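You operate a simulated robot arm through the tools that you are given. There is no shell and no other tool.

You run a simulated robot arm. Do the job below in one go: nothing can be reset, and whatever is moved stays where it is left.

JOB
Let the air out of the tubes with the gold and green caps till they sag.
Fine: pull the black handle up, open both caps and both pins, leave them open.

The check looks at the end state, three seconds after you hand in, the way a careful person would. Anything else that was tipped, shoved, dropped, spilled or broken makes it a failure. Lids that push on must go on centred and level and be pressed home; caps that screw on are set level and turned clockwise until they are tight.

ROBOT AND FRAMES
A 7-joint arm with a two-finger parallel gripper, fixed in place. Base frame: the origin is at the foot of the arm, x ahead of it, y to its left, z up. Units: cm, rad, N and s.
Its first joint turns from -2.304 to 2.304 rad. Payload 3.91 kg.
The TCP is the grasp point between the finger pads, 3 cm short of the fingertips. In the tool frame z runs along the fingers and y along their closing line. Largest opening 11 cm; finger width 2, thickness 1; the body of the gripper, 4.8 by 11.2 cm, starts 5.5 cm behind the TCP.
Orientation is that of the tool frame in the base frame, as a unit quaternion [w, x, y, z]. With the fingers straight down and closing along the base's y, the tool's x points along the base's -x, its y along +y and its z along -z.

CONTROLS
- The arm moves only by the tool send_rows. Its arguments are lists of equal length, an entry for each row: "travel": the shift along the tool's x, y, z in cm, a list of three; "dr": the turn, a rotation vector about the tool's x, y, z in rad, a list of three; "fingers": the gripper command, from -1 (shut) to 1 (fully open), values between in proportion. In form: {"travel": [[tx, ty, tz], ...], "dr": [[rx, ry, rz], ...], "fingers": [fingers, ...]}. A call has 1 to 20 rows; each row shifts and turns the commanded pose from where the row before left it, along the tool's axes as they then stand. Each row takes 0.2 s and may step no farther than 5 cm and 0.15 rad from the row before; otherwise, or with a gripper value out of range, the whole call is refused. Where a pose cannot be reached the arm comes as near as it can. A force on the tool above 90 N (or 10 N above the force at the start of the call, whichever is more), or a blocked arm, ends the call early, and 0.2 s more pass. The fingers move at their own pace (about 10.8 cm/s each) and stop on an object; they squeeze with about 38 N. The grip force told is the motor's: it shows also when the fingers shut on nothing. Time passes only in rows, and 0.2 s behind the last, so rows that do not move let the fingers close. The reply holds the time, the measured pose of the TCP, the force on the tool along the base axes, the opening and the grip force, in the units named above and with some noise, with the torque about the TCP (base axes, N m) and any sound that the robot's microphone picked up.
- Cameras (640 x 400 px; columns grow to the right, rows downward): "scene" is fixed at [21.82, 49.96, 122.13]; the picture's right is [-0.55, -0.84, 0.00], its down [-0.44, 0.29, -0.85] and it looks along [0.71, -0.46, -0.53] (base axes); focal length 366 px, centre (320, 200). "wrist" rides on the gripper at [7.2, 1.7, -10.3] in the tool frame; the picture's right is [-0.23, 0.97, 0.00], its down [-0.76, -0.18, -0.62] and it looks along [-0.61, -0.14, 0.78] (tool axes); focal length 222 px, centre (320, 200). There is no depth. A picture from a camera that has moved, and an enlarged one, comes with that camera's place and axes in the base frame and with its lens.
- grab_frame(camera): a new picture of that camera. The clock stands still meanwhile.
- inspect(camera, box): a new picture of the part [left, top, right, bottom] of that camera's present view, enlarged. The clock stands still meanwhile.
- job_done(): hands the job in; it is judged then, once.

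Nothing tells you positions but the pictures and the camera data. Unless the task says otherwise, let go and move clear before handing in.

The tools are called after ">>>" as name(argument=value, ...) on one line, values as JSON. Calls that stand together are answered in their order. send_rows: Moves the arm, as the interface text tells. Its arguments: {"type":"object","properties":{"travel":{"type":"array","items":{"type":"array","items":{"type":"number"}}},"dr":{"type":"array","items":{"type":"array","items":{"type":"number"}}},"fingers":{"type":"array","items":{"type":"number"}}},"required":["travel","dr","fingers"]} The other tools are called the same way: grab_frame (camera) takes a picture; inspect (camera, box) takes an enlarged picture of a part of a camera's view; job_done () hands the job in.

At the start:

```text
clock: 0.0
position: [64.48, -7.98, 81.6]
ee_rot: [0.001, 0.0, 1.0, 0.0]
contact_force: [-0.2, 0.2, -0.2]
wrist_torque: [-0.01, -0.01, 0.0]
width: 11.02
finger_force: 0.1
```

scene: 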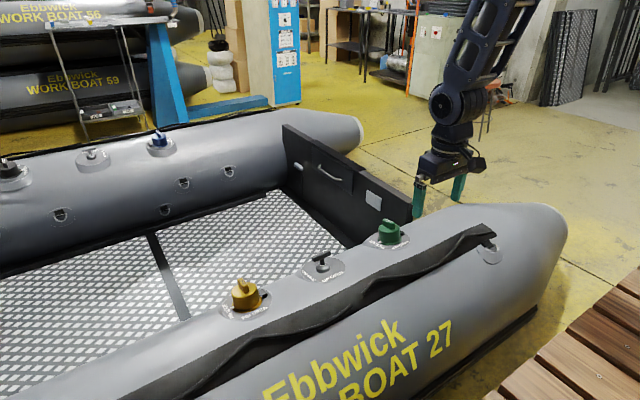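
wrist: 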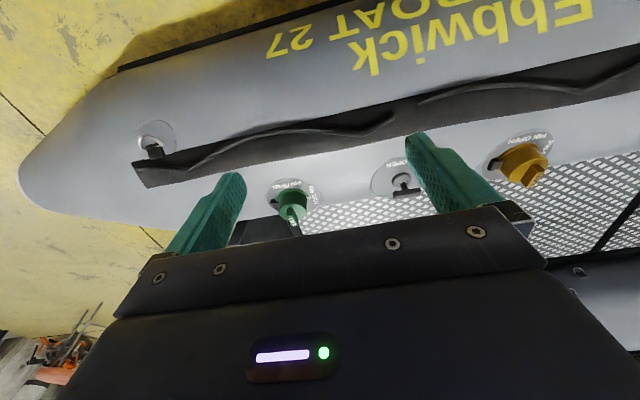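

I see a grey inflatable boat. The gold and green valve caps are on the near tube, with a black T-handle between them. I'll look closer at each before moving.

>>> inspect(camera="scene", box=[200, 200, 440, 350])

>>> inspect(camera="scene", box=[280, 210, 420, 298])

>>> inspect(camera="scene", box=[200, 260, 300, 323])

>>> inspect(camera="wrist", box=[240, 110, 580, 240])

>>> inspect(camera="scene", box=[0, 110, 240, 260])

```text
2.67 times, centred on (320, 275) of scene
camera zoom: at [21.82, 49.96, 122.13], right [-0.55, -0.84, 0.0], down [-0.44, 0.29, -0.85], along [0.71, -0.46, -0.53], focal length 976 px, centre (320, 0)
```

zoom: 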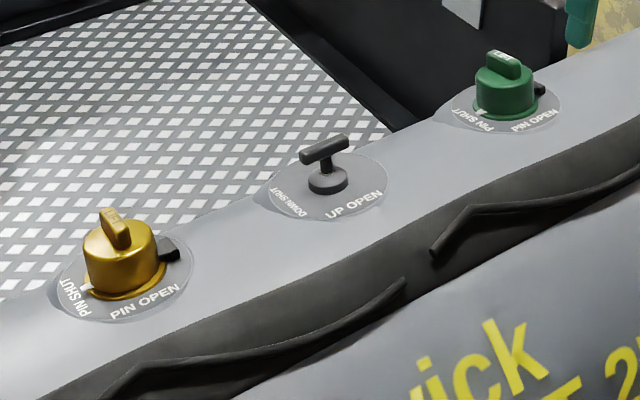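

```text
4.55 times, centred on (350, 254) of scene
camera zoom: at [21.82, 49.96, 122.13], right [-0.55, -0.84, 0.0], down [-0.44, 0.29, -0.85], along [0.71, -0.46, -0.53], focal length 1663 px, centre (184, -46)
```

zoom: 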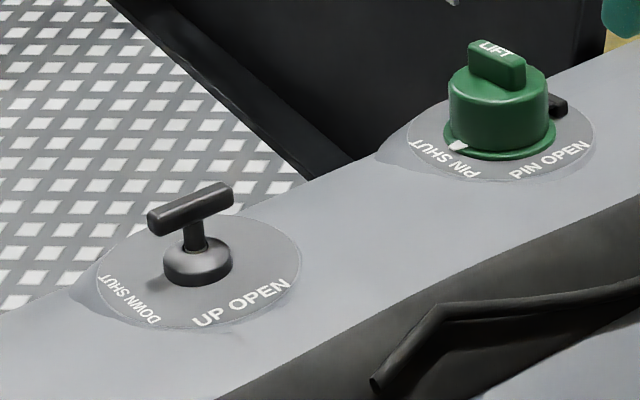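

```text
6.35 times, centred on (250, 292) of scene
camera zoom: at [21.82, 49.96, 122.13], right [-0.55, -0.84, 0.0], down [-0.44, 0.29, -0.85], along [0.71, -0.46, -0.53], focal length 2323 px, centre (764, -381)
```

zoom: 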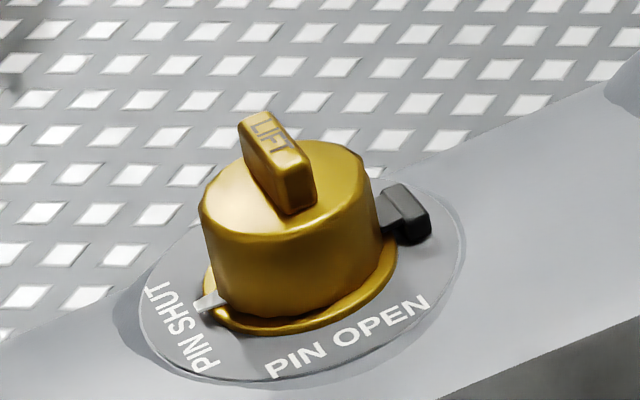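

```text
1.88 times, centred on (410, 175) of wrist
camera zoom: at [57.09, -6.25, 91.88], right [0.23, 0.97, 0.0], down [0.76, -0.18, 0.62], along [0.61, -0.14, -0.78], focal length 418 px, centre (151, 247)
```

zoom: 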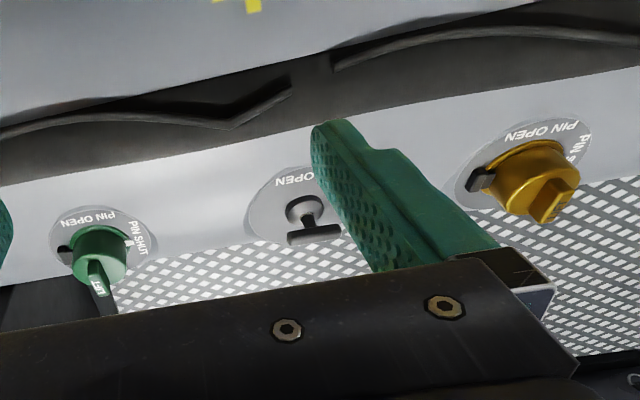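

```text
2.67 times, centred on (120, 185) of scene
camera zoom: at [21.82, 49.96, 122.13], right [-0.55, -0.84, 0.0], down [-0.44, 0.29, -0.85], along [0.71, -0.46, -0.53], focal length 976 px, centre (853, 240)
```

zoom: 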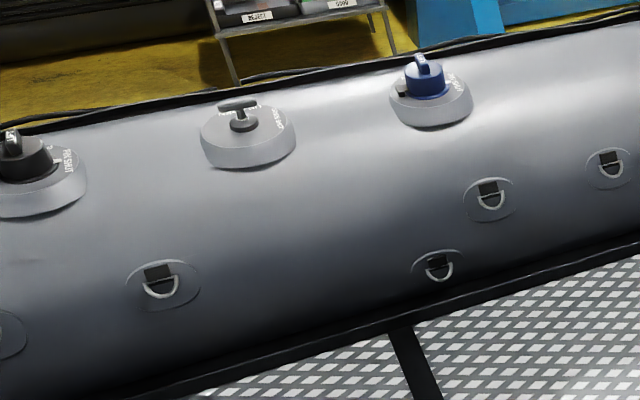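

The gold cap is near (89, 29, 51), the handle near (90, 5, 51) and the green cap near (90, -21, 49). I'll bring the wrist camera closer to the handle first.

>>> send_rows(travel=[[-1.6, 1.55, 1.86], [-1.6, 1.55, 1.86], [-1.6, 1.55, 1.86], [-1.6, 1.55, 1.86], [-1.6, 1.55, 1.86], [-1.6, 1.55, 1.86], [-1.6, 1.55, 1.86], [-1.6, 1.55, 1.86], [-1.6, 1.55, 1.86], [-1.6, 1.55, 1.86]], dr=[[0, 0, 0], [0, 0, 0], [0, 0, 0], [0, 0, 0], [0, 0, 0], [0, 0, 0], [0, 0, 0], [0, 0, 0], [0, 0, 0], [0, 0, 0]], fingers=[1, 1, 1, 1, 1, 1, 1, 1, 1, 1])

>>> grab_frame(camera="wrist")

>>> grab_frame(camera="scene")

```text
clock: 2.2
position: [80.43, 7.4, 63.08]
ee_rot: [0.0, 0.0, 1.0, -0.001]
contact_force: [0.5, 0.3, -0.1]
wrist_torque: [0.02, 0.0, 0.04]
width: 10.99
finger_force: 0.1
```

```text
taken
camera wrist: at [73.22, 9.23, 73.39], right [0.23, 0.97, 0.0], down [0.76, -0.18, 0.62], along [0.61, -0.14, -0.78], focal length 222 px, centre (320, 200)
```

wrist: 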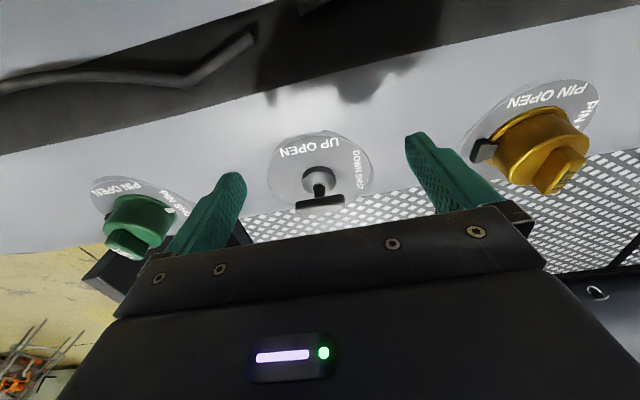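

```text
taken
```

scene: 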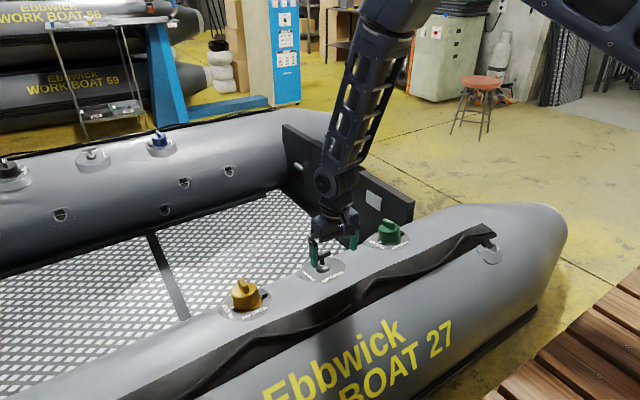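

The handle sits straight ahead between the fingers. I'll zoom in to get its exact pose.

>>> inspect(camera="wrist", box=[260, 120, 388, 220])

>>> inspect(camera="wrist", box=[460, 70, 620, 210])

>>> inspect(camera="scene", box=[280, 200, 360, 300])

>>> inspect(camera="wrist", box=[80, 160, 220, 280])

```text
4.00 times, centred on (324, 170) of wrist
camera zoom: at [73.22, 9.23, 73.39], right [0.23, 0.97, 0.0], down [0.76, -0.18, 0.62], along [0.61, -0.14, -0.78], focal length 888 px, centre (304, 320)
```

zoom: 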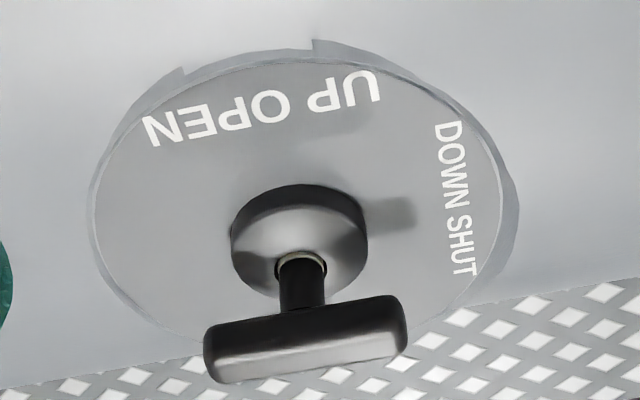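

```text
2.86 times, centred on (540, 140) of wrist
camera zoom: at [73.22, 9.23, 73.39], right [0.23, 0.97, 0.0], down [0.76, -0.18, 0.62], along [0.61, -0.14, -0.78], focal length 635 px, centre (-309, 371)
```

zoom: 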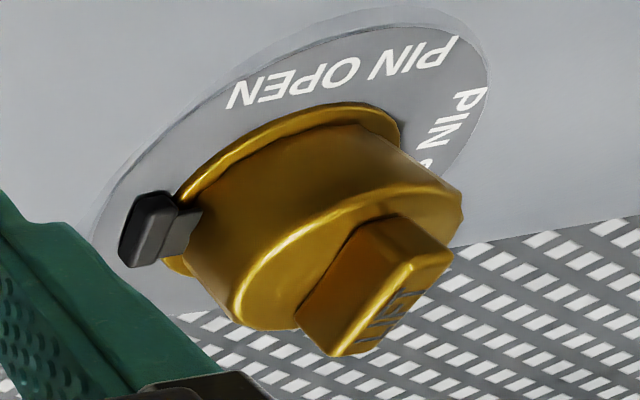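

```text
4.00 times, centred on (320, 250) of scene
camera zoom: at [21.82, 49.96, 122.13], right [-0.55, -0.84, 0.0], down [-0.44, 0.29, -0.85], along [0.71, -0.46, -0.53], focal length 1464 px, centre (320, 0)
```

zoom: 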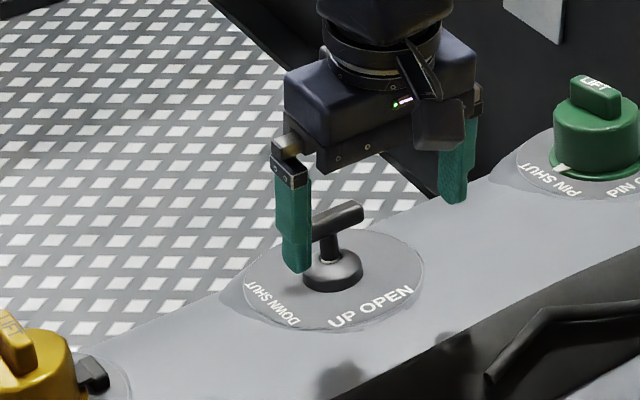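

```text
3.33 times, centred on (150, 220) of wrist
camera zoom: at [73.22, 9.23, 73.39], right [0.23, 0.97, 0.0], down [0.76, -0.18, 0.62], along [0.61, -0.14, -0.78], focal length 740 px, centre (887, 133)
```

zoom: 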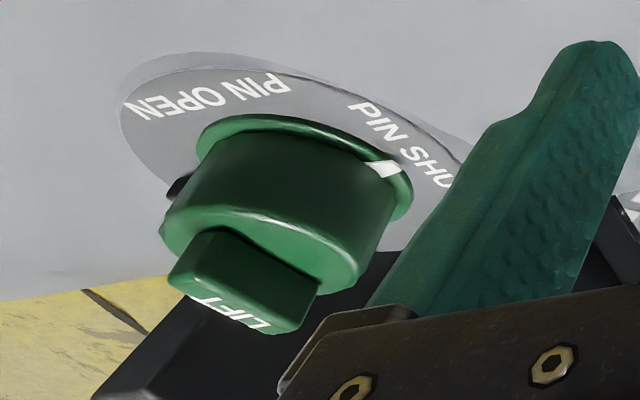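

The T-handle bar lies along y, centred at about (89.8, 5.4, 52.5), with its collar top near z 49. I'll move above it, turn 90° so the fingers close across the bar, then look again.

>>> send_rows(travel=[[-2.35, -0.5, 0.7], [-2.35, -0.5, 0.7], [-2.35, -0.5, 0.7], [-2.35, -0.5, 0.7], [0, 0, 0], [0, 0, 0], [0, 0, 0], [0, 0, 0], [0, 0, 0], [0, 0, 0], [0, 0, 0], [0, 0, 0], [0, 0, 0], [0, 0, 0], [0, 0, 0], [0, 0, 0]], dr=[[0, 0, 0], [0, 0, 0], [0, 0, 0], [0, 0, 0], [0, 0, 0.1428], [0, 0, 0.1428], [0, 0, 0.1428], [0, 0, 0.1428], [0, 0, 0.1428], [0, 0, 0.1428], [0, 0, 0.1428], [0, 0, 0.1428], [0, 0, 0.1428], [0, 0, 0.1428], [0, 0, 0.1428], [0, 0, 0]], fingers=[1, 1, 1, 1, 1, 1, 1, 1, 1, 1, 1, 1, 1, 1, 1, 1])

>>> grab_frame(camera="wrist")

>>> inspect(camera="scene", box=[260, 180, 420, 300])

```text
clock: 5.6
position: [89.84, 5.52, 60.17]
ee_rot: [0.0, 0.707, 0.707, -0.001]
contact_force: [0.6, -0.1, 1.3]
wrist_torque: [0.0, 0.02, 0.01]
width: 10.99
finger_force: 0.1
```

```text
taken
camera wrist: at [91.46, 12.8, 70.53], right [0.97, -0.23, 0.0], down [-0.18, -0.76, 0.62], along [-0.14, -0.61, -0.78], focal length 222 px, centre (320, 200)
```

wrist: 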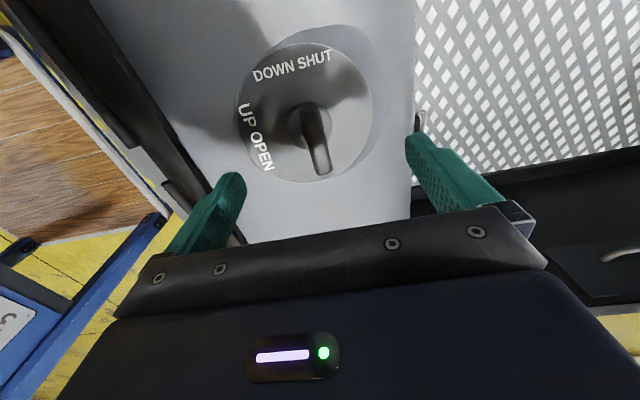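

```text
3.33 times, centred on (340, 240) of scene
camera zoom: at [21.82, 49.96, 122.13], right [-0.55, -0.84, 0.0], down [-0.44, 0.29, -0.85], along [0.71, -0.46, -0.53], focal length 1220 px, centre (253, 67)
```

zoom: 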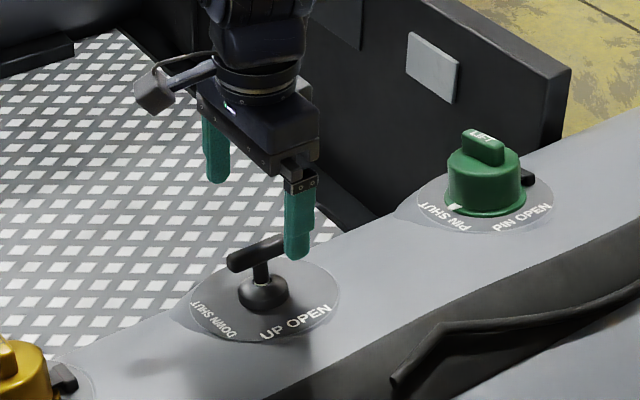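

The fingers now straddle the bar, which I measure at x≈89.4. I'll narrow the fingers a bit and come down until the pads are level with it, without closing yet.

>>> send_rows(travel=[[-0.3, -0.4, 0], [0, 0, 1.5], [0, 0, 1.5], [0, 0, 1.5], [0, 0, 1.0], [0, 0, 0.8], [0, 0, 0.6], [0, 0, 0]], dr=[[0, 0, 0], [0, 0, 0], [0, 0, 0], [0, 0, 0], [0, 0, 0], [0, 0, 0], [0, 0, 0], [0, 0, 0]], fingers=[0, 0, 0, 0, 0, 0, 0, 0])

>>> grab_frame(camera="wrist")

>>> inspect(camera="scene", box=[280, 200, 400, 290])

```text
clock: 7.4
position: [89.43, 5.17, 53.32]
ee_rot: [0.0, 0.707, 0.707, 0.0]
contact_force: [-0.8, 0.0, -1.2]
wrist_torque: [0.02, -0.03, 0.01]
width: 5.49
finger_force: 0.2
```

```text
taken
camera wrist: at [91.02, 12.51, 63.64], right [0.97, -0.23, 0.0], down [-0.18, -0.76, 0.62], along [-0.14, -0.61, -0.78], focal length 222 px, centre (320, 200)
```

wrist: 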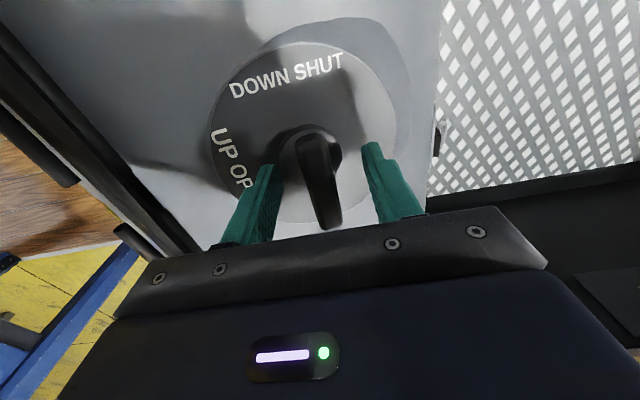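

```text
4.44 times, centred on (340, 245) of scene
camera zoom: at [21.82, 49.96, 122.13], right [-0.55, -0.84, 0.0], down [-0.44, 0.29, -0.85], along [0.71, -0.46, -0.53], focal length 1626 px, centre (231, 0)
```

zoom: 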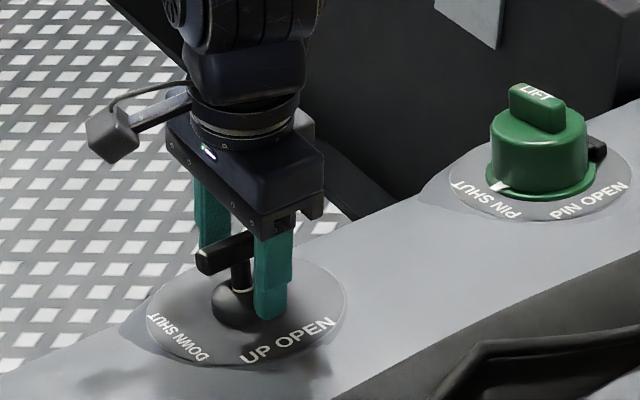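

The bar is centred between the pads. I'll close and feel the grip.

>>> send_rows(travel=[[0, 0, 0.4], [0, 0, 0], [0, 0, 0], [0, 0, 0], [0, 0, 0]], dr=[[0, 0, 0], [0, 0, 0], [0, 0, 0], [0, 0, 0], [0, 0, 0]], fingers=[0, -1, -1, -1, -1])

>>> grab_frame(camera="wrist")

```text
clock: 8.1
position: [88.56, 5.16, 52.92]
ee_rot: [-0.007, 0.708, 0.707, -0.005]
contact_force: [-29.6, -2.2, 43.3]
wrist_torque: [-0.15, 2.59, -0.12]
width: 3.67
finger_force: 38.0
stopped in row 3: the force on the tool passed its limit at 94 N (the readings are from after the stop); the commanded pose is now the measured one
```

```text
taken
camera wrist: at [90.41, 12.46, 63.21], right [0.97, -0.23, -0.02], down [-0.17, -0.76, 0.63], along [-0.16, -0.61, -0.78], focal length 222 px, centre (320, 200)
```

wrist: 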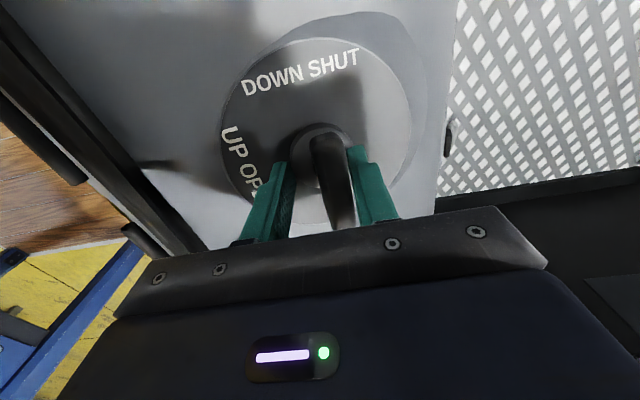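

The left fingertip ran into the collar beside the stem. I'll open, rise about 1.2 cm, recentre and check.

>>> send_rows(travel=[[0, 0, 0], [0, 0, 0], [0, 0, -1.0], [0, 0, 0]], dr=[[0, 0, 0], [0, 0, 0], [0, 0, 0], [0, 0, 0]], fingers=[0, 0, 0, 0])

>>> grab_frame(camera="wrist")

>>> inspect(camera="scene", box=[290, 220, 370, 280])

```text
clock: 9.1
position: [88.71, 5.18, 53.71]
ee_rot: [-0.005, 0.707, 0.707, -0.006]
contact_force: [0.0, -1.2, 1.2]
wrist_torque: [0.02, 0.0, 0.02]
width: 5.48
finger_force: 0.0
```

```text
taken
camera wrist: at [90.57, 12.45, 64.03], right [0.97, -0.23, -0.02], down [-0.17, -0.76, 0.63], along [-0.15, -0.61, -0.78], focal length 222 px, centre (320, 200)
```

wrist: 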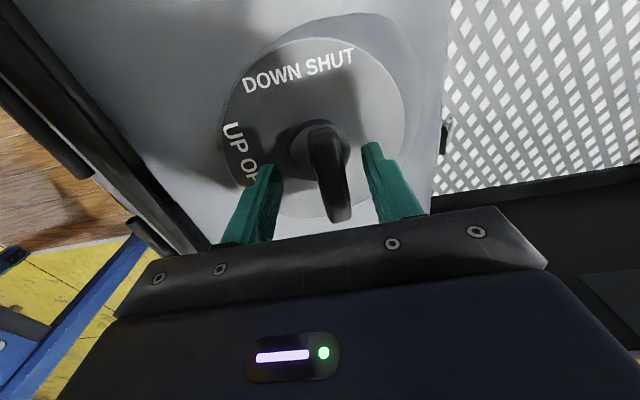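

```text
6.67 times, centred on (330, 250) of scene
camera zoom: at [21.82, 49.96, 122.13], right [-0.55, -0.84, 0.0], down [-0.44, 0.29, -0.85], along [0.71, -0.46, -0.53], focal length 2439 px, centre (253, -133)
```

zoom: 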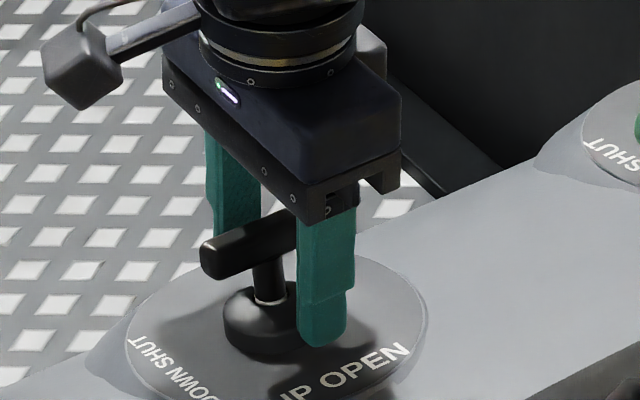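

The tool drifted to x=88.7, and the bar is 0.7 cm further in +x. I'll recentre, rise so the tips clear the collar, level the tool and close again.

>>> send_rows(travel=[[0, 0, -0.75], [0, 0.72, 0], [0, 0, 0], [0, 0, 0], [0, 0, 0], [0, 0, 0], [0, 0, 0]], dr=[[-0.0156, 0, 0], [0, 0, 0], [0, 0, 0], [0, 0, 0], [0, 0, 0], [0, 0, 0], [0, 0, 0]], fingers=[0, 0, 0, -0.6, -1, -1, -1])

>>> grab_frame(camera="wrist")

>>> inspect(camera="scene", box=[290, 220, 370, 280])

```text
clock: 10.7
position: [89.46, 5.09, 54.45]
ee_rot: [-0.001, 0.708, 0.707, 0.0]
contact_force: [-6.5, -0.4, 2.7]
wrist_torque: [0.1, 1.37, -0.33]
width: 1.99
finger_force: 45.2
```

```text
taken
camera wrist: at [91.09, 12.43, 64.8], right [0.97, -0.23, 0.0], down [-0.18, -0.76, 0.62], along [-0.14, -0.61, -0.78], focal length 222 px, centre (320, 200)
```

wrist: 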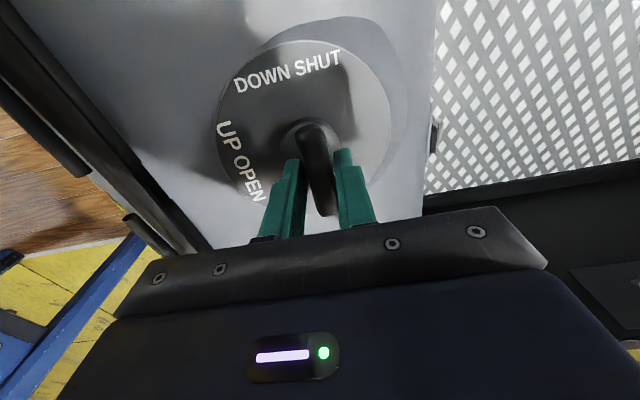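

```text
6.67 times, centred on (330, 250) of scene
camera zoom: at [21.82, 49.96, 122.13], right [-0.55, -0.84, 0.0], down [-0.44, 0.29, -0.85], along [0.71, -0.46, -0.53], focal length 2439 px, centre (253, -133)
```

zoom: 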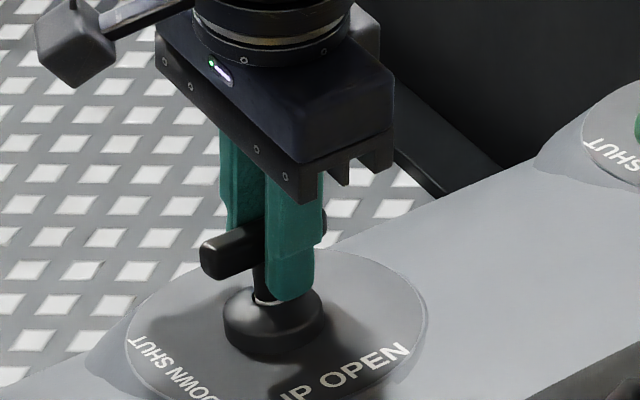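

I have a firm grip on the bar. I'll pull straight up in small steps.

>>> send_rows(travel=[[0, 0, -0.4], [0, 0, -0.4], [0, 0, -0.4], [0, 0, -0.4]], dr=[[0, 0, 0], [0, 0, 0], [0, 0, 0], [0, 0, 0]], fingers=[-1, -1, -1, -1])

>>> grab_frame(camera="wrist")

>>> inspect(camera="scene", box=[290, 220, 370, 280])

```text
clock: 11.7
position: [89.8, 5.18, 56.07]
ee_rot: [0.001, 0.707, 0.707, 0.002]
contact_force: [30.7, 1.2, -6.5]
wrist_torque: [-0.16, 0.74, -0.46]
width: 2.01
finger_force: 45.1
```

```text
taken
camera wrist: at [91.36, 12.43, 66.43], right [0.97, -0.23, 0.0], down [-0.18, -0.76, 0.62], along [-0.14, -0.61, -0.78], focal length 222 px, centre (320, 200)
```

wrist: 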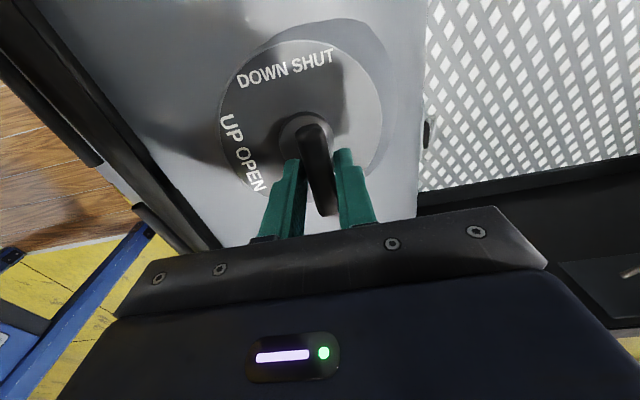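

```text
6.67 times, centred on (330, 250) of scene
camera zoom: at [21.82, 49.96, 122.13], right [-0.55, -0.84, 0.0], down [-0.44, 0.29, -0.85], along [0.71, -0.46, -0.53], focal length 2439 px, centre (253, -133)
```

zoom: 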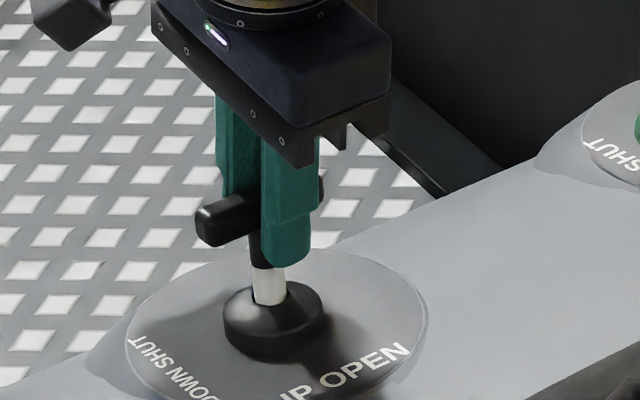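

The handle is rising and showing a white stem. Its axis leans slightly to +x, so I'll keep pulling along that lean.

>>> send_rows(travel=[[0, 0.25, -0.3], [0, 0.15, -0.3], [0, 0.1, -0.3], [0, 0, 0]], dr=[[0, 0, 0], [0, 0, 0], [0, 0, 0], [0, 0, 0]], fingers=[-1, -1, -1, -1])

>>> inspect(camera="scene", box=[290, 220, 370, 280])

```text
clock: 12.7
position: [89.97, 5.25, 56.98]
ee_rot: [-0.001, 0.707, 0.707, 0.0]
contact_force: [7.1, -4.9, 1.1]
wrist_torque: [-0.18, 1.19, -0.33]
width: 1.94
finger_force: 44.9
```

```text
6.67 times, centred on (330, 250) of scene
camera zoom: at [21.82, 49.96, 122.13], right [-0.55, -0.84, 0.0], down [-0.44, 0.29, -0.85], along [0.71, -0.46, -0.53], focal length 2439 px, centre (253, -133)
```

zoom: 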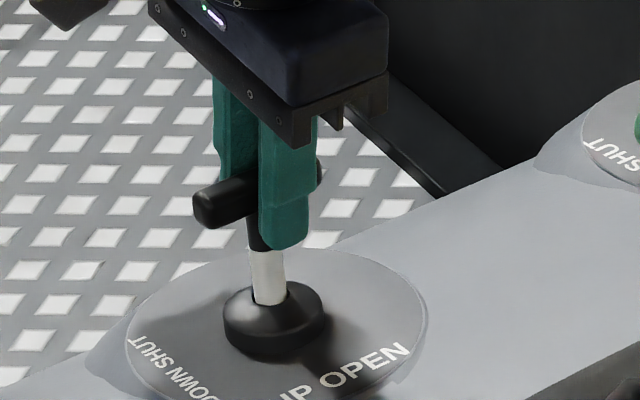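

It is still rising freely, with a lean of about 11°. I'll continue up in small steps until it meets a stop.

>>> send_rows(travel=[[0, 0.06, -0.3], [0, 0.06, -0.3], [0, 0.06, -0.3], [0, 0, 0]], dr=[[0, 0, 0], [0, 0, 0], [0, 0, 0], [0, 0, 0]], fingers=[-1, -1, -1, -1])

>>> inspect(camera="scene", box=[290, 220, 370, 280])

```text
clock: 13.7
position: [90.07, 5.23, 57.95]
ee_rot: [-0.002, 0.707, 0.707, 0.0]
contact_force: [-11.9, -3.1, -27.3]
wrist_torque: [0.07, 0.92, -0.62]
width: 1.85
finger_force: 45.3
```

```text
6.67 times, centred on (330, 250) of scene
camera zoom: at [21.82, 49.96, 122.13], right [-0.55, -0.84, 0.0], down [-0.44, 0.29, -0.85], along [0.71, -0.46, -0.53], focal length 2439 px, centre (253, -133)
```

zoom: 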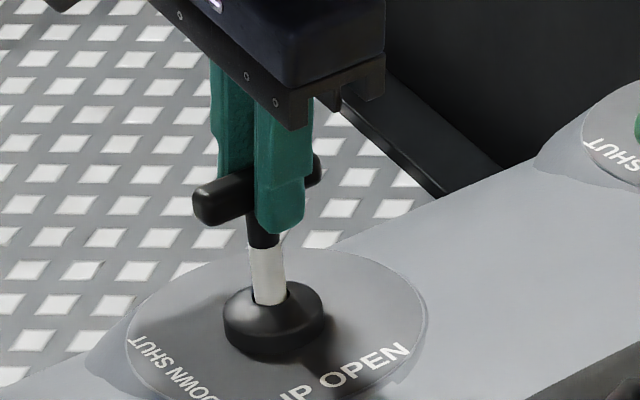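

The fingers slipped up while the bar stayed put, so the handle is at its top stop, about 2.3 cm up. I'll let go, rise and confirm it stays up.

>>> send_rows(travel=[[0, 0, 0], [0, 0, 0], [0, 0, 0], [0, 0, -2], [0, 0, -3], [0, 0, -3]], dr=[[0, 0, 0], [0, 0, 0], [0, 0, 0], [0, 0, 0], [0, 0, 0], [0, 0, 0]], fingers=[-0.2, 0, 0, 0, 0, 0])

>>> inspect(camera="scene", box=[280, 200, 400, 275])

>>> grab_frame(camera="wrist")

```text
clock: 15.1
position: [90.14, 5.13, 65.88]
ee_rot: [-0.001, 0.707, 0.707, 0.0]
contact_force: [-0.5, -1.3, 0.2]
wrist_torque: [0.03, 0.02, 0.01]
width: 5.49
finger_force: 0.0
```

```text
5.33 times, centred on (340, 238) of scene
camera zoom: at [21.82, 49.96, 122.13], right [-0.55, -0.84, 0.0], down [-0.44, 0.29, -0.85], along [0.71, -0.46, -0.53], focal length 1952 px, centre (213, 0)
```

zoom: 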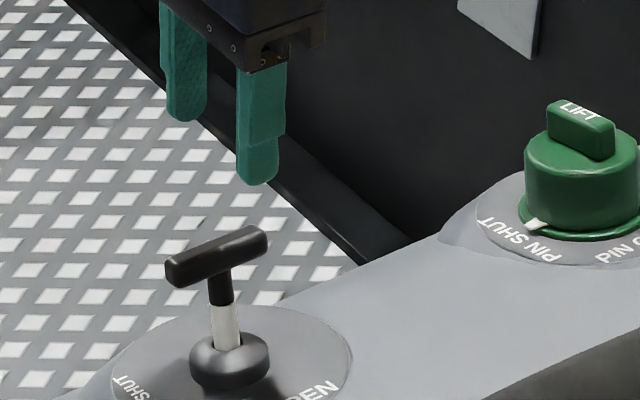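

```text
taken
camera wrist: at [91.74, 12.4, 76.26], right [0.97, -0.23, 0.0], down [-0.18, -0.76, 0.62], along [-0.14, -0.61, -0.78], focal length 222 px, centre (320, 200)
```

wrist: 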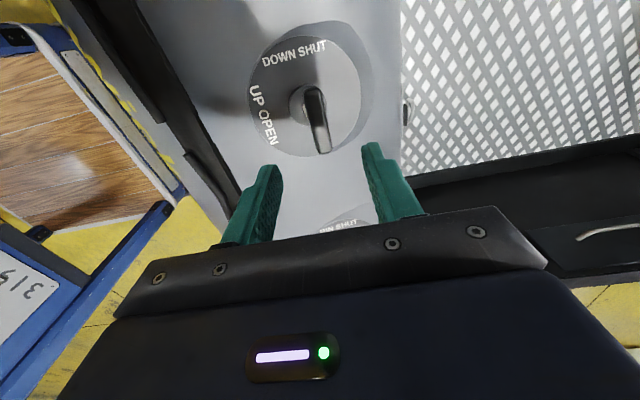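

The handle stays up. Next I'll move over for a close look at the green cap.

>>> send_rows(travel=[[-3.7, 0.36, 0.8], [-3.7, 0.36, 0.8], [-3.7, 0.36, 0.8], [-3.7, 0.36, 0.8], [-3.7, 0.36, 0.8], [0, 0, 0]], dr=[[0, 0, 0], [0, 0, 0], [0, 0, 0], [0, 0, 0], [0, 0, 0], [0, 0, 0]], fingers=[1, 1, 1, 1, 1, 1])

>>> grab_frame(camera="wrist")

>>> inspect(camera="wrist", box=[200, 60, 440, 210])

>>> inspect(camera="scene", box=[350, 200, 430, 260])

```text
clock: 16.5
position: [91.91, -13.54, 62.05]
ee_rot: [-0.001, 0.707, 0.707, 0.001]
contact_force: [-0.6, 0.1, -0.3]
wrist_torque: [0.01, -0.03, 0.01]
width: 10.98
finger_force: 0.1
```

```text
taken
camera wrist: at [93.55, -6.26, 72.25], right [0.97, -0.23, 0.0], down [-0.18, -0.76, 0.62], along [-0.14, -0.61, -0.78], focal length 222 px, centre (320, 200)
```

wrist: 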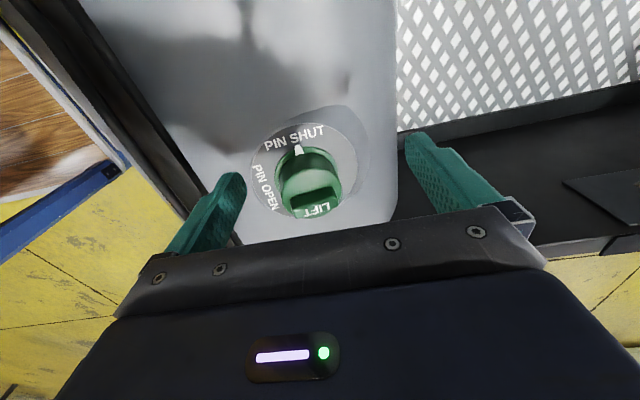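

```text
2.67 times, centred on (320, 135) of wrist
camera zoom: at [93.55, -6.26, 72.25], right [0.97, -0.23, 0.0], down [-0.18, -0.76, 0.62], along [-0.14, -0.61, -0.78], focal length 592 px, centre (320, 373)
```

zoom: 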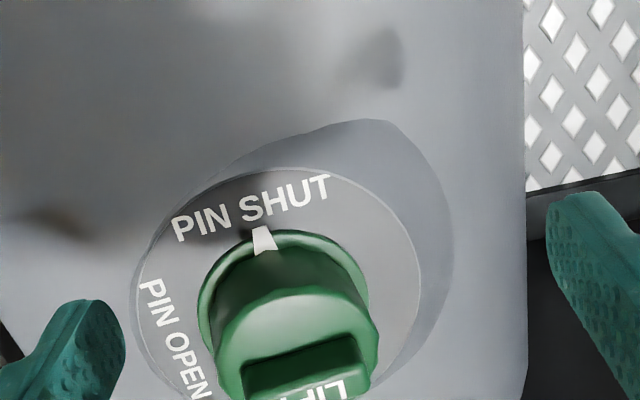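

```text
6.67 times, centred on (390, 230) of scene
camera zoom: at [21.82, 49.96, 122.13], right [-0.55, -0.84, 0.0], down [-0.44, 0.29, -0.85], along [0.71, -0.46, -0.53], focal length 2439 px, centre (-147, 0)
```

zoom: 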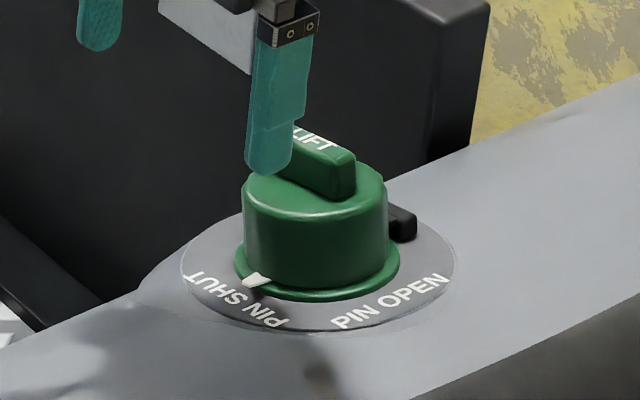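

The green cap is about 7 cm wide, with its LIFT wing at about (89.6, -20.8, 53.6), a hinge-like block on its -y side, and the same lean of about 11° to +x. I'll go above it, tilt the tool to match, and look before gripping the cap body across x.

>>> send_rows(travel=[[-2.4, -0.43, 0.6], [-2.4, -0.43, 0.6], [-2.46, -0.44, 0.6], [0, 0, 1.7], [0, 0, 0], [0, 0, 0], [0, 0, 0]], dr=[[0, 0, 0], [0, 0, 0], [0, 0, 0], [0, 0, 0], [0.095, 0, 0], [0.095, 0, 0], [0, 0, 0]], fingers=[1, 1, 1, 1, 1, 1, 1])

>>> grab_frame(camera="wrist")

>>> inspect(camera="scene", box=[330, 180, 450, 270])

```text
clock: 18.1
position: [90.57, -20.54, 58.37]
ee_rot: [-0.067, 0.704, 0.704, -0.068]
contact_force: [-0.4, 0.2, 0.2]
wrist_torque: [-0.01, -0.04, 0.01]
width: 11.01
finger_force: 0.0
```

```text
taken
camera wrist: at [94.18, -13.35, 68.19], right [0.96, -0.23, -0.18], down [-0.06, -0.76, 0.65], along [-0.29, -0.61, -0.74], focal length 222 px, centre (320, 200)
```

wrist: 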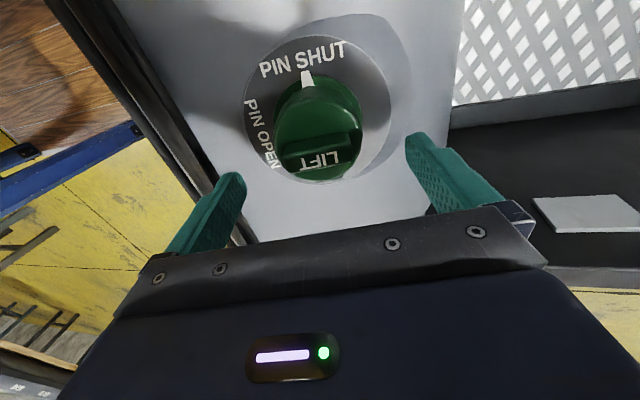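

```text
4.44 times, centred on (390, 225) of scene
camera zoom: at [21.82, 49.96, 122.13], right [-0.55, -0.84, 0.0], down [-0.44, 0.29, -0.85], along [0.71, -0.46, -0.53], focal length 1626 px, centre (9, 89)
```

zoom: 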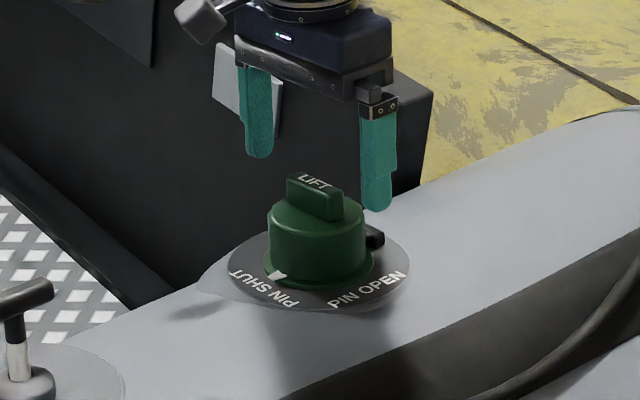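

I'll zoom in to check how the cap's axis sits relative to the tool.

>>> inspect(camera="wrist", box=[230, 20, 410, 200])

>>> inspect(camera="scene", box=[365, 210, 425, 255])

```text
2.22 times, centred on (320, 110) of wrist
camera zoom: at [94.18, -13.35, 68.19], right [0.96, -0.23, -0.18], down [-0.06, -0.76, 0.65], along [-0.29, -0.61, -0.74], focal length 494 px, centre (320, 400)
```

zoom: 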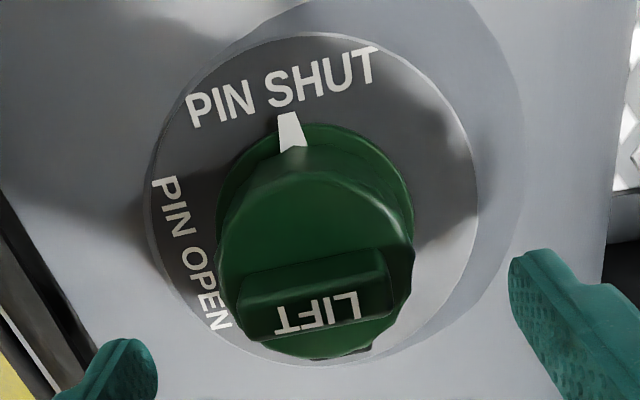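

```text
8.89 times, centred on (395, 232) of scene
camera zoom: at [21.82, 49.96, 122.13], right [-0.55, -0.84, 0.0], down [-0.44, 0.29, -0.85], along [0.71, -0.46, -0.53], focal length 3252 px, centre (-347, -89)
```

zoom: 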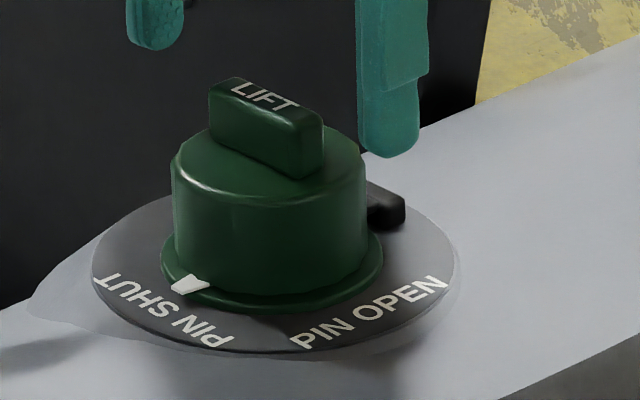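

The tool axis lines up with the cap to within 0.3 cm. I'll descend with the fingers open on either side of the cap body.

>>> send_rows(travel=[[0.3, 0, 1.0], [0, 0, 1.0], [0, 0, 1.0], [0, 0, 1.0], [0, 0, 0.7], [0, 0, 0.5], [0, 0, 0]], dr=[[0, 0, 0], [0, 0, 0], [0, 0, 0], [0, 0, 0], [0, 0, 0], [0, 0, 0], [0, 0, 0]], fingers=[1, 1, 1, 1, 1, 1, 1])

>>> grab_frame(camera="wrist")

>>> inspect(camera="scene", box=[350, 190, 430, 260])

```text
clock: 19.7
position: [89.7, -20.29, 53.32]
ee_rot: [-0.066, 0.704, 0.704, -0.067]
contact_force: [0.4, 0.2, 0.3]
wrist_torque: [-0.03, -0.01, 0.0]
width: 10.99
finger_force: 0.1
```

```text
taken
camera wrist: at [93.22, -13.03, 63.07], right [0.96, -0.23, -0.18], down [-0.06, -0.76, 0.64], along [-0.29, -0.61, -0.74], focal length 222 px, centre (320, 200)
```

wrist: 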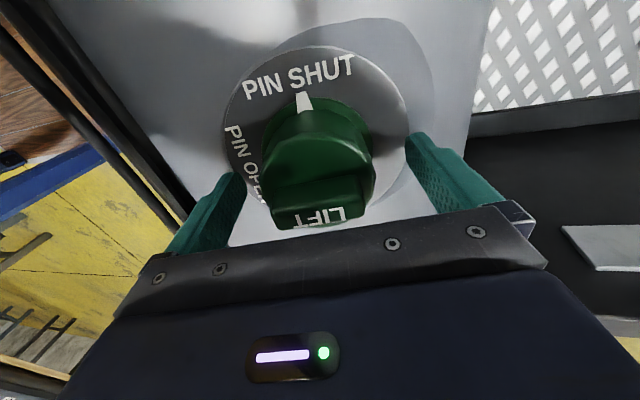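

```text
5.71 times, centred on (390, 225) of scene
camera zoom: at [21.82, 49.96, 122.13], right [-0.55, -0.84, 0.0], down [-0.44, 0.29, -0.85], along [0.71, -0.46, -0.53], focal length 2091 px, centre (-80, 57)
```

zoom: 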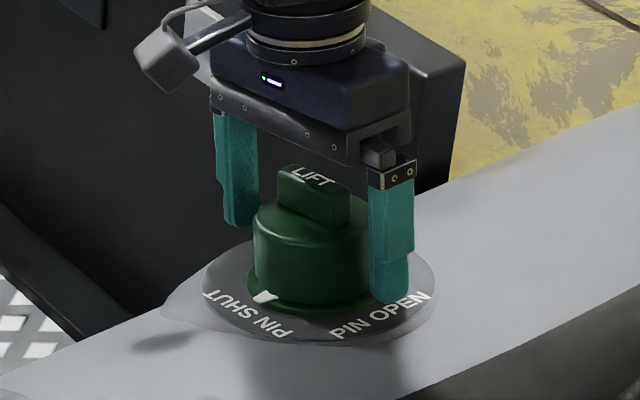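

The fingers straddle the cap evenly. Closing.

>>> send_rows(travel=[[0, -0.2, 0], [0, 0, 0], [0, 0, 0], [0, 0, 0]], dr=[[0, 0, 0], [0, 0, 0], [0, 0, 0], [0, 0, 0]], fingers=[0.4, 0.2, -0.2, -1])

>>> grab_frame(camera="wrist")

```text
clock: 20.7
position: [89.43, -20.3, 53.27]
ee_rot: [-0.067, 0.705, 0.703, -0.067]
contact_force: [6.7, -1.4, -3.6]
wrist_torque: [0.02, 0.91, 0.04]
width: 6.76
finger_force: 44.9
```

```text
taken
camera wrist: at [93.06, -12.99, 63.11], right [0.96, -0.23, -0.18], down [-0.06, -0.76, 0.64], along [-0.29, -0.61, -0.74], focal length 222 px, centre (320, 200)
```

wrist: 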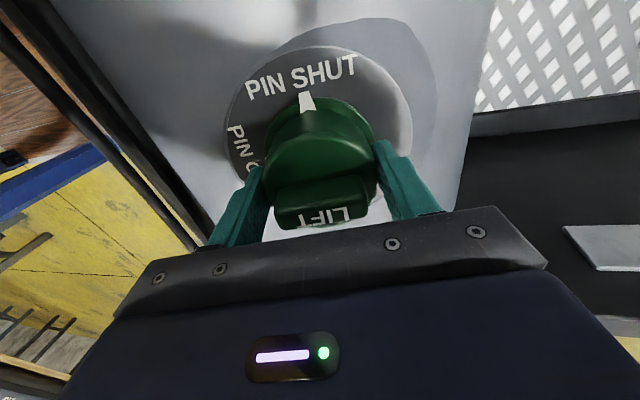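

I have a firm grip. I'll test with a gentle lift along the cap's axis.

>>> send_rows(travel=[[0, 0, -0.2], [0, 0, -0.3], [0, 0, -0.3]], dr=[[0, 0, 0], [0, 0, 0], [0, 0, 0]], fingers=[-1, -1, -1])

>>> grab_frame(camera="wrist")

>>> inspect(camera="scene", box=[350, 190, 430, 260])

```text
clock: 21.5
position: [89.6, -20.42, 53.94]
ee_rot: [-0.067, 0.704, 0.704, -0.068]
contact_force: [15.7, -13.4, -30.3]
wrist_torque: [0.69, 0.73, -0.31]
width: 6.79
finger_force: 44.6
```

```text
taken
camera wrist: at [93.21, -13.07, 63.85], right [0.96, -0.23, -0.18], down [-0.06, -0.76, 0.65], along [-0.29, -0.61, -0.74], focal length 222 px, centre (320, 200)
```

wrist: 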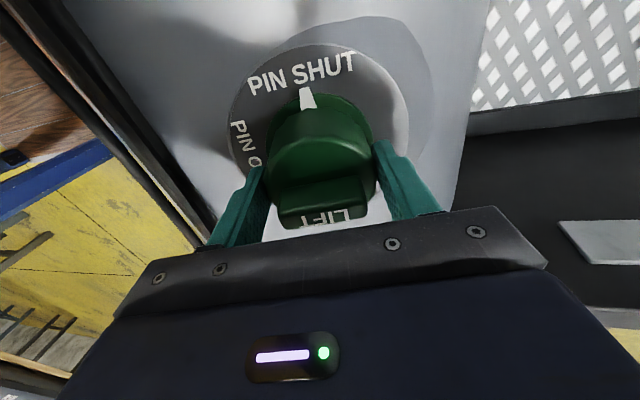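

```text
5.71 times, centred on (390, 225) of scene
camera zoom: at [21.82, 49.96, 122.13], right [-0.55, -0.84, 0.0], down [-0.44, 0.29, -0.85], along [0.71, -0.46, -0.53], focal length 2091 px, centre (-80, 57)
```

zoom: 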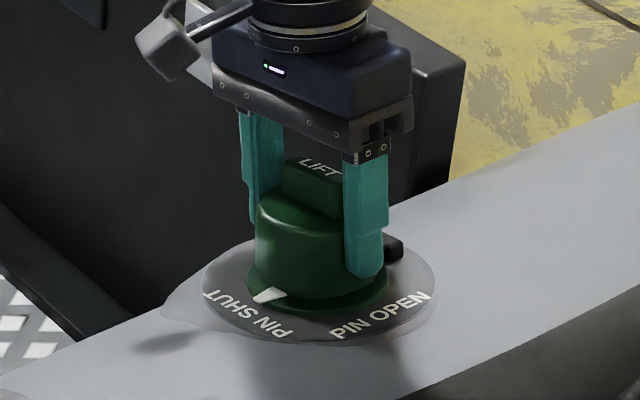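

The cap lifts on a hinge at its -y side, while the ring and tick stay put. I'll follow the hinge arc, turning the tool partway with it.

>>> send_rows(travel=[[-0.547, 0, -0.52], [-0.579, 0, -0.495], [-0.606, 0, -0.464], [-0.635, 0, -0.432]], dr=[[0, 0.06, 0], [0, 0.06, 0], [0, 0.06, 0], [0, 0.06, 0]], fingers=[-1, -1, -1, -1])

>>> grab_frame(camera="wrist")

>>> inspect(camera="scene", box=[350, 190, 430, 260])

```text
clock: 22.5
position: [90.18, -22.56, 55.85]
ee_rot: [-0.153, 0.706, 0.692, 0.018]
contact_force: [-11.3, 28.0, 10.1]
wrist_torque: [1.5, 1.34, -0.04]
width: 6.74
finger_force: 44.8
```

```text
taken
camera wrist: at [93.84, -17.98, 67.04], right [0.95, -0.22, -0.24], down [-0.09, -0.89, 0.45], along [-0.31, -0.4, -0.86], focal length 222 px, centre (320, 200)
```

wrist: 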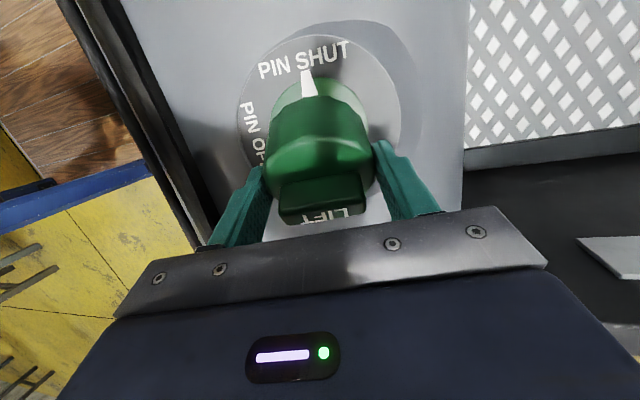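

```text
5.71 times, centred on (390, 225) of scene
camera zoom: at [21.82, 49.96, 122.13], right [-0.55, -0.84, 0.0], down [-0.44, 0.29, -0.85], along [0.71, -0.46, -0.53], focal length 2091 px, centre (-80, 57)
```

zoom: 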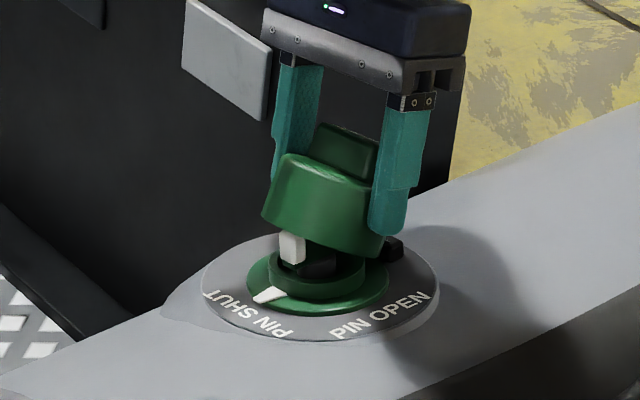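

The cap is opening and a pin with a white pointer is visible underneath. I'll continue the arc, with a bit less sideways push.

>>> send_rows(travel=[[-0.3, 0, -0.42], [-0.65, 0, -0.38], [-0.68, 0, -0.34], [-0.7, 0, -0.3]], dr=[[0, 0.06, 0], [0, 0.06, 0], [0, 0.06, 0], [0, 0.06, 0]], fingers=[-1, -1, -1, -1])

>>> grab_frame(camera="wrist")

>>> inspect(camera="scene", box=[350, 190, 430, 260])

```text
clock: 23.5
position: [90.18, -25.54, 56.36]
ee_rot: [-0.232, 0.7, 0.668, 0.103]
contact_force: [-10.8, 19.8, 19.8]
wrist_torque: [1.15, -0.14, -0.85]
width: 6.73
finger_force: 45.2
```

```text
taken
camera wrist: at [94.05, -23.8, 68.35], right [0.94, -0.2, -0.29], down [-0.14, -0.96, 0.23], along [-0.32, -0.18, -0.93], focal length 222 px, centre (320, 200)
```

wrist: 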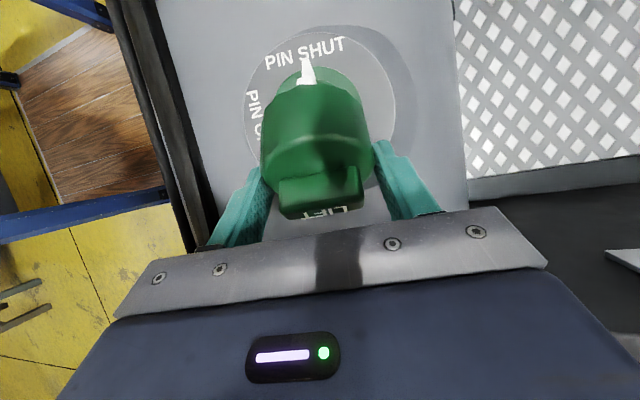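

```text
5.71 times, centred on (390, 225) of scene
camera zoom: at [21.82, 49.96, 122.13], right [-0.55, -0.84, 0.0], down [-0.44, 0.29, -0.85], along [0.71, -0.46, -0.53], focal length 2091 px, centre (-80, 57)
```

zoom: 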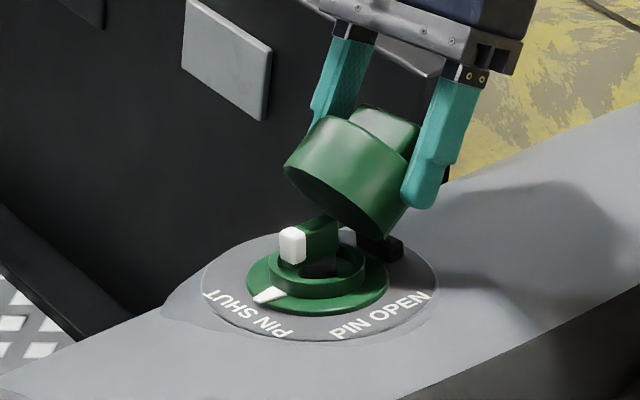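

The cap is past halfway and the pin with its white end is exposed. I'll carry on with the arc.

>>> send_rows(travel=[[-0.6, 0, -0.4], [-0.68, 0, -0.27], [-0.7, 0, -0.18], [-0.71, 0, -0.1]], dr=[[0, 0.03, 0], [0, 0.03, 0], [0, 0.03, 0], [0, 0.03, 0]], fingers=[-1, -1, -1, -1])

>>> grab_frame(camera="wrist")

>>> inspect(camera="scene", box=[350, 190, 430, 260])

```text
clock: 24.5
position: [89.95, -28.24, 55.94]
ee_rot: [-0.273, 0.692, 0.652, 0.144]
contact_force: [-15.0, 14.0, 13.4]
wrist_torque: [1.09, 0.19, -0.49]
width: 6.74
finger_force: 45.1
```

```text
taken
camera wrist: at [93.96, -28.1, 67.92], right [0.93, -0.19, -0.31], down [-0.16, -0.98, 0.12], along [-0.33, -0.06, -0.94], focal length 222 px, centre (320, 200)
```

wrist: 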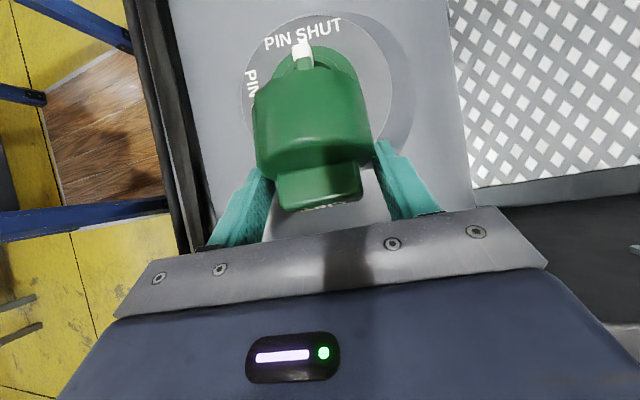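

```text
5.71 times, centred on (390, 225) of scene
camera zoom: at [21.82, 49.96, 122.13], right [-0.55, -0.84, 0.0], down [-0.44, 0.29, -0.85], along [0.71, -0.46, -0.53], focal length 2091 px, centre (-80, 57)
```

zoom: 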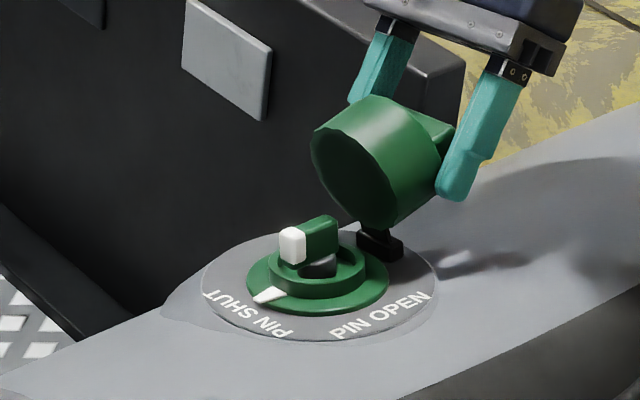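

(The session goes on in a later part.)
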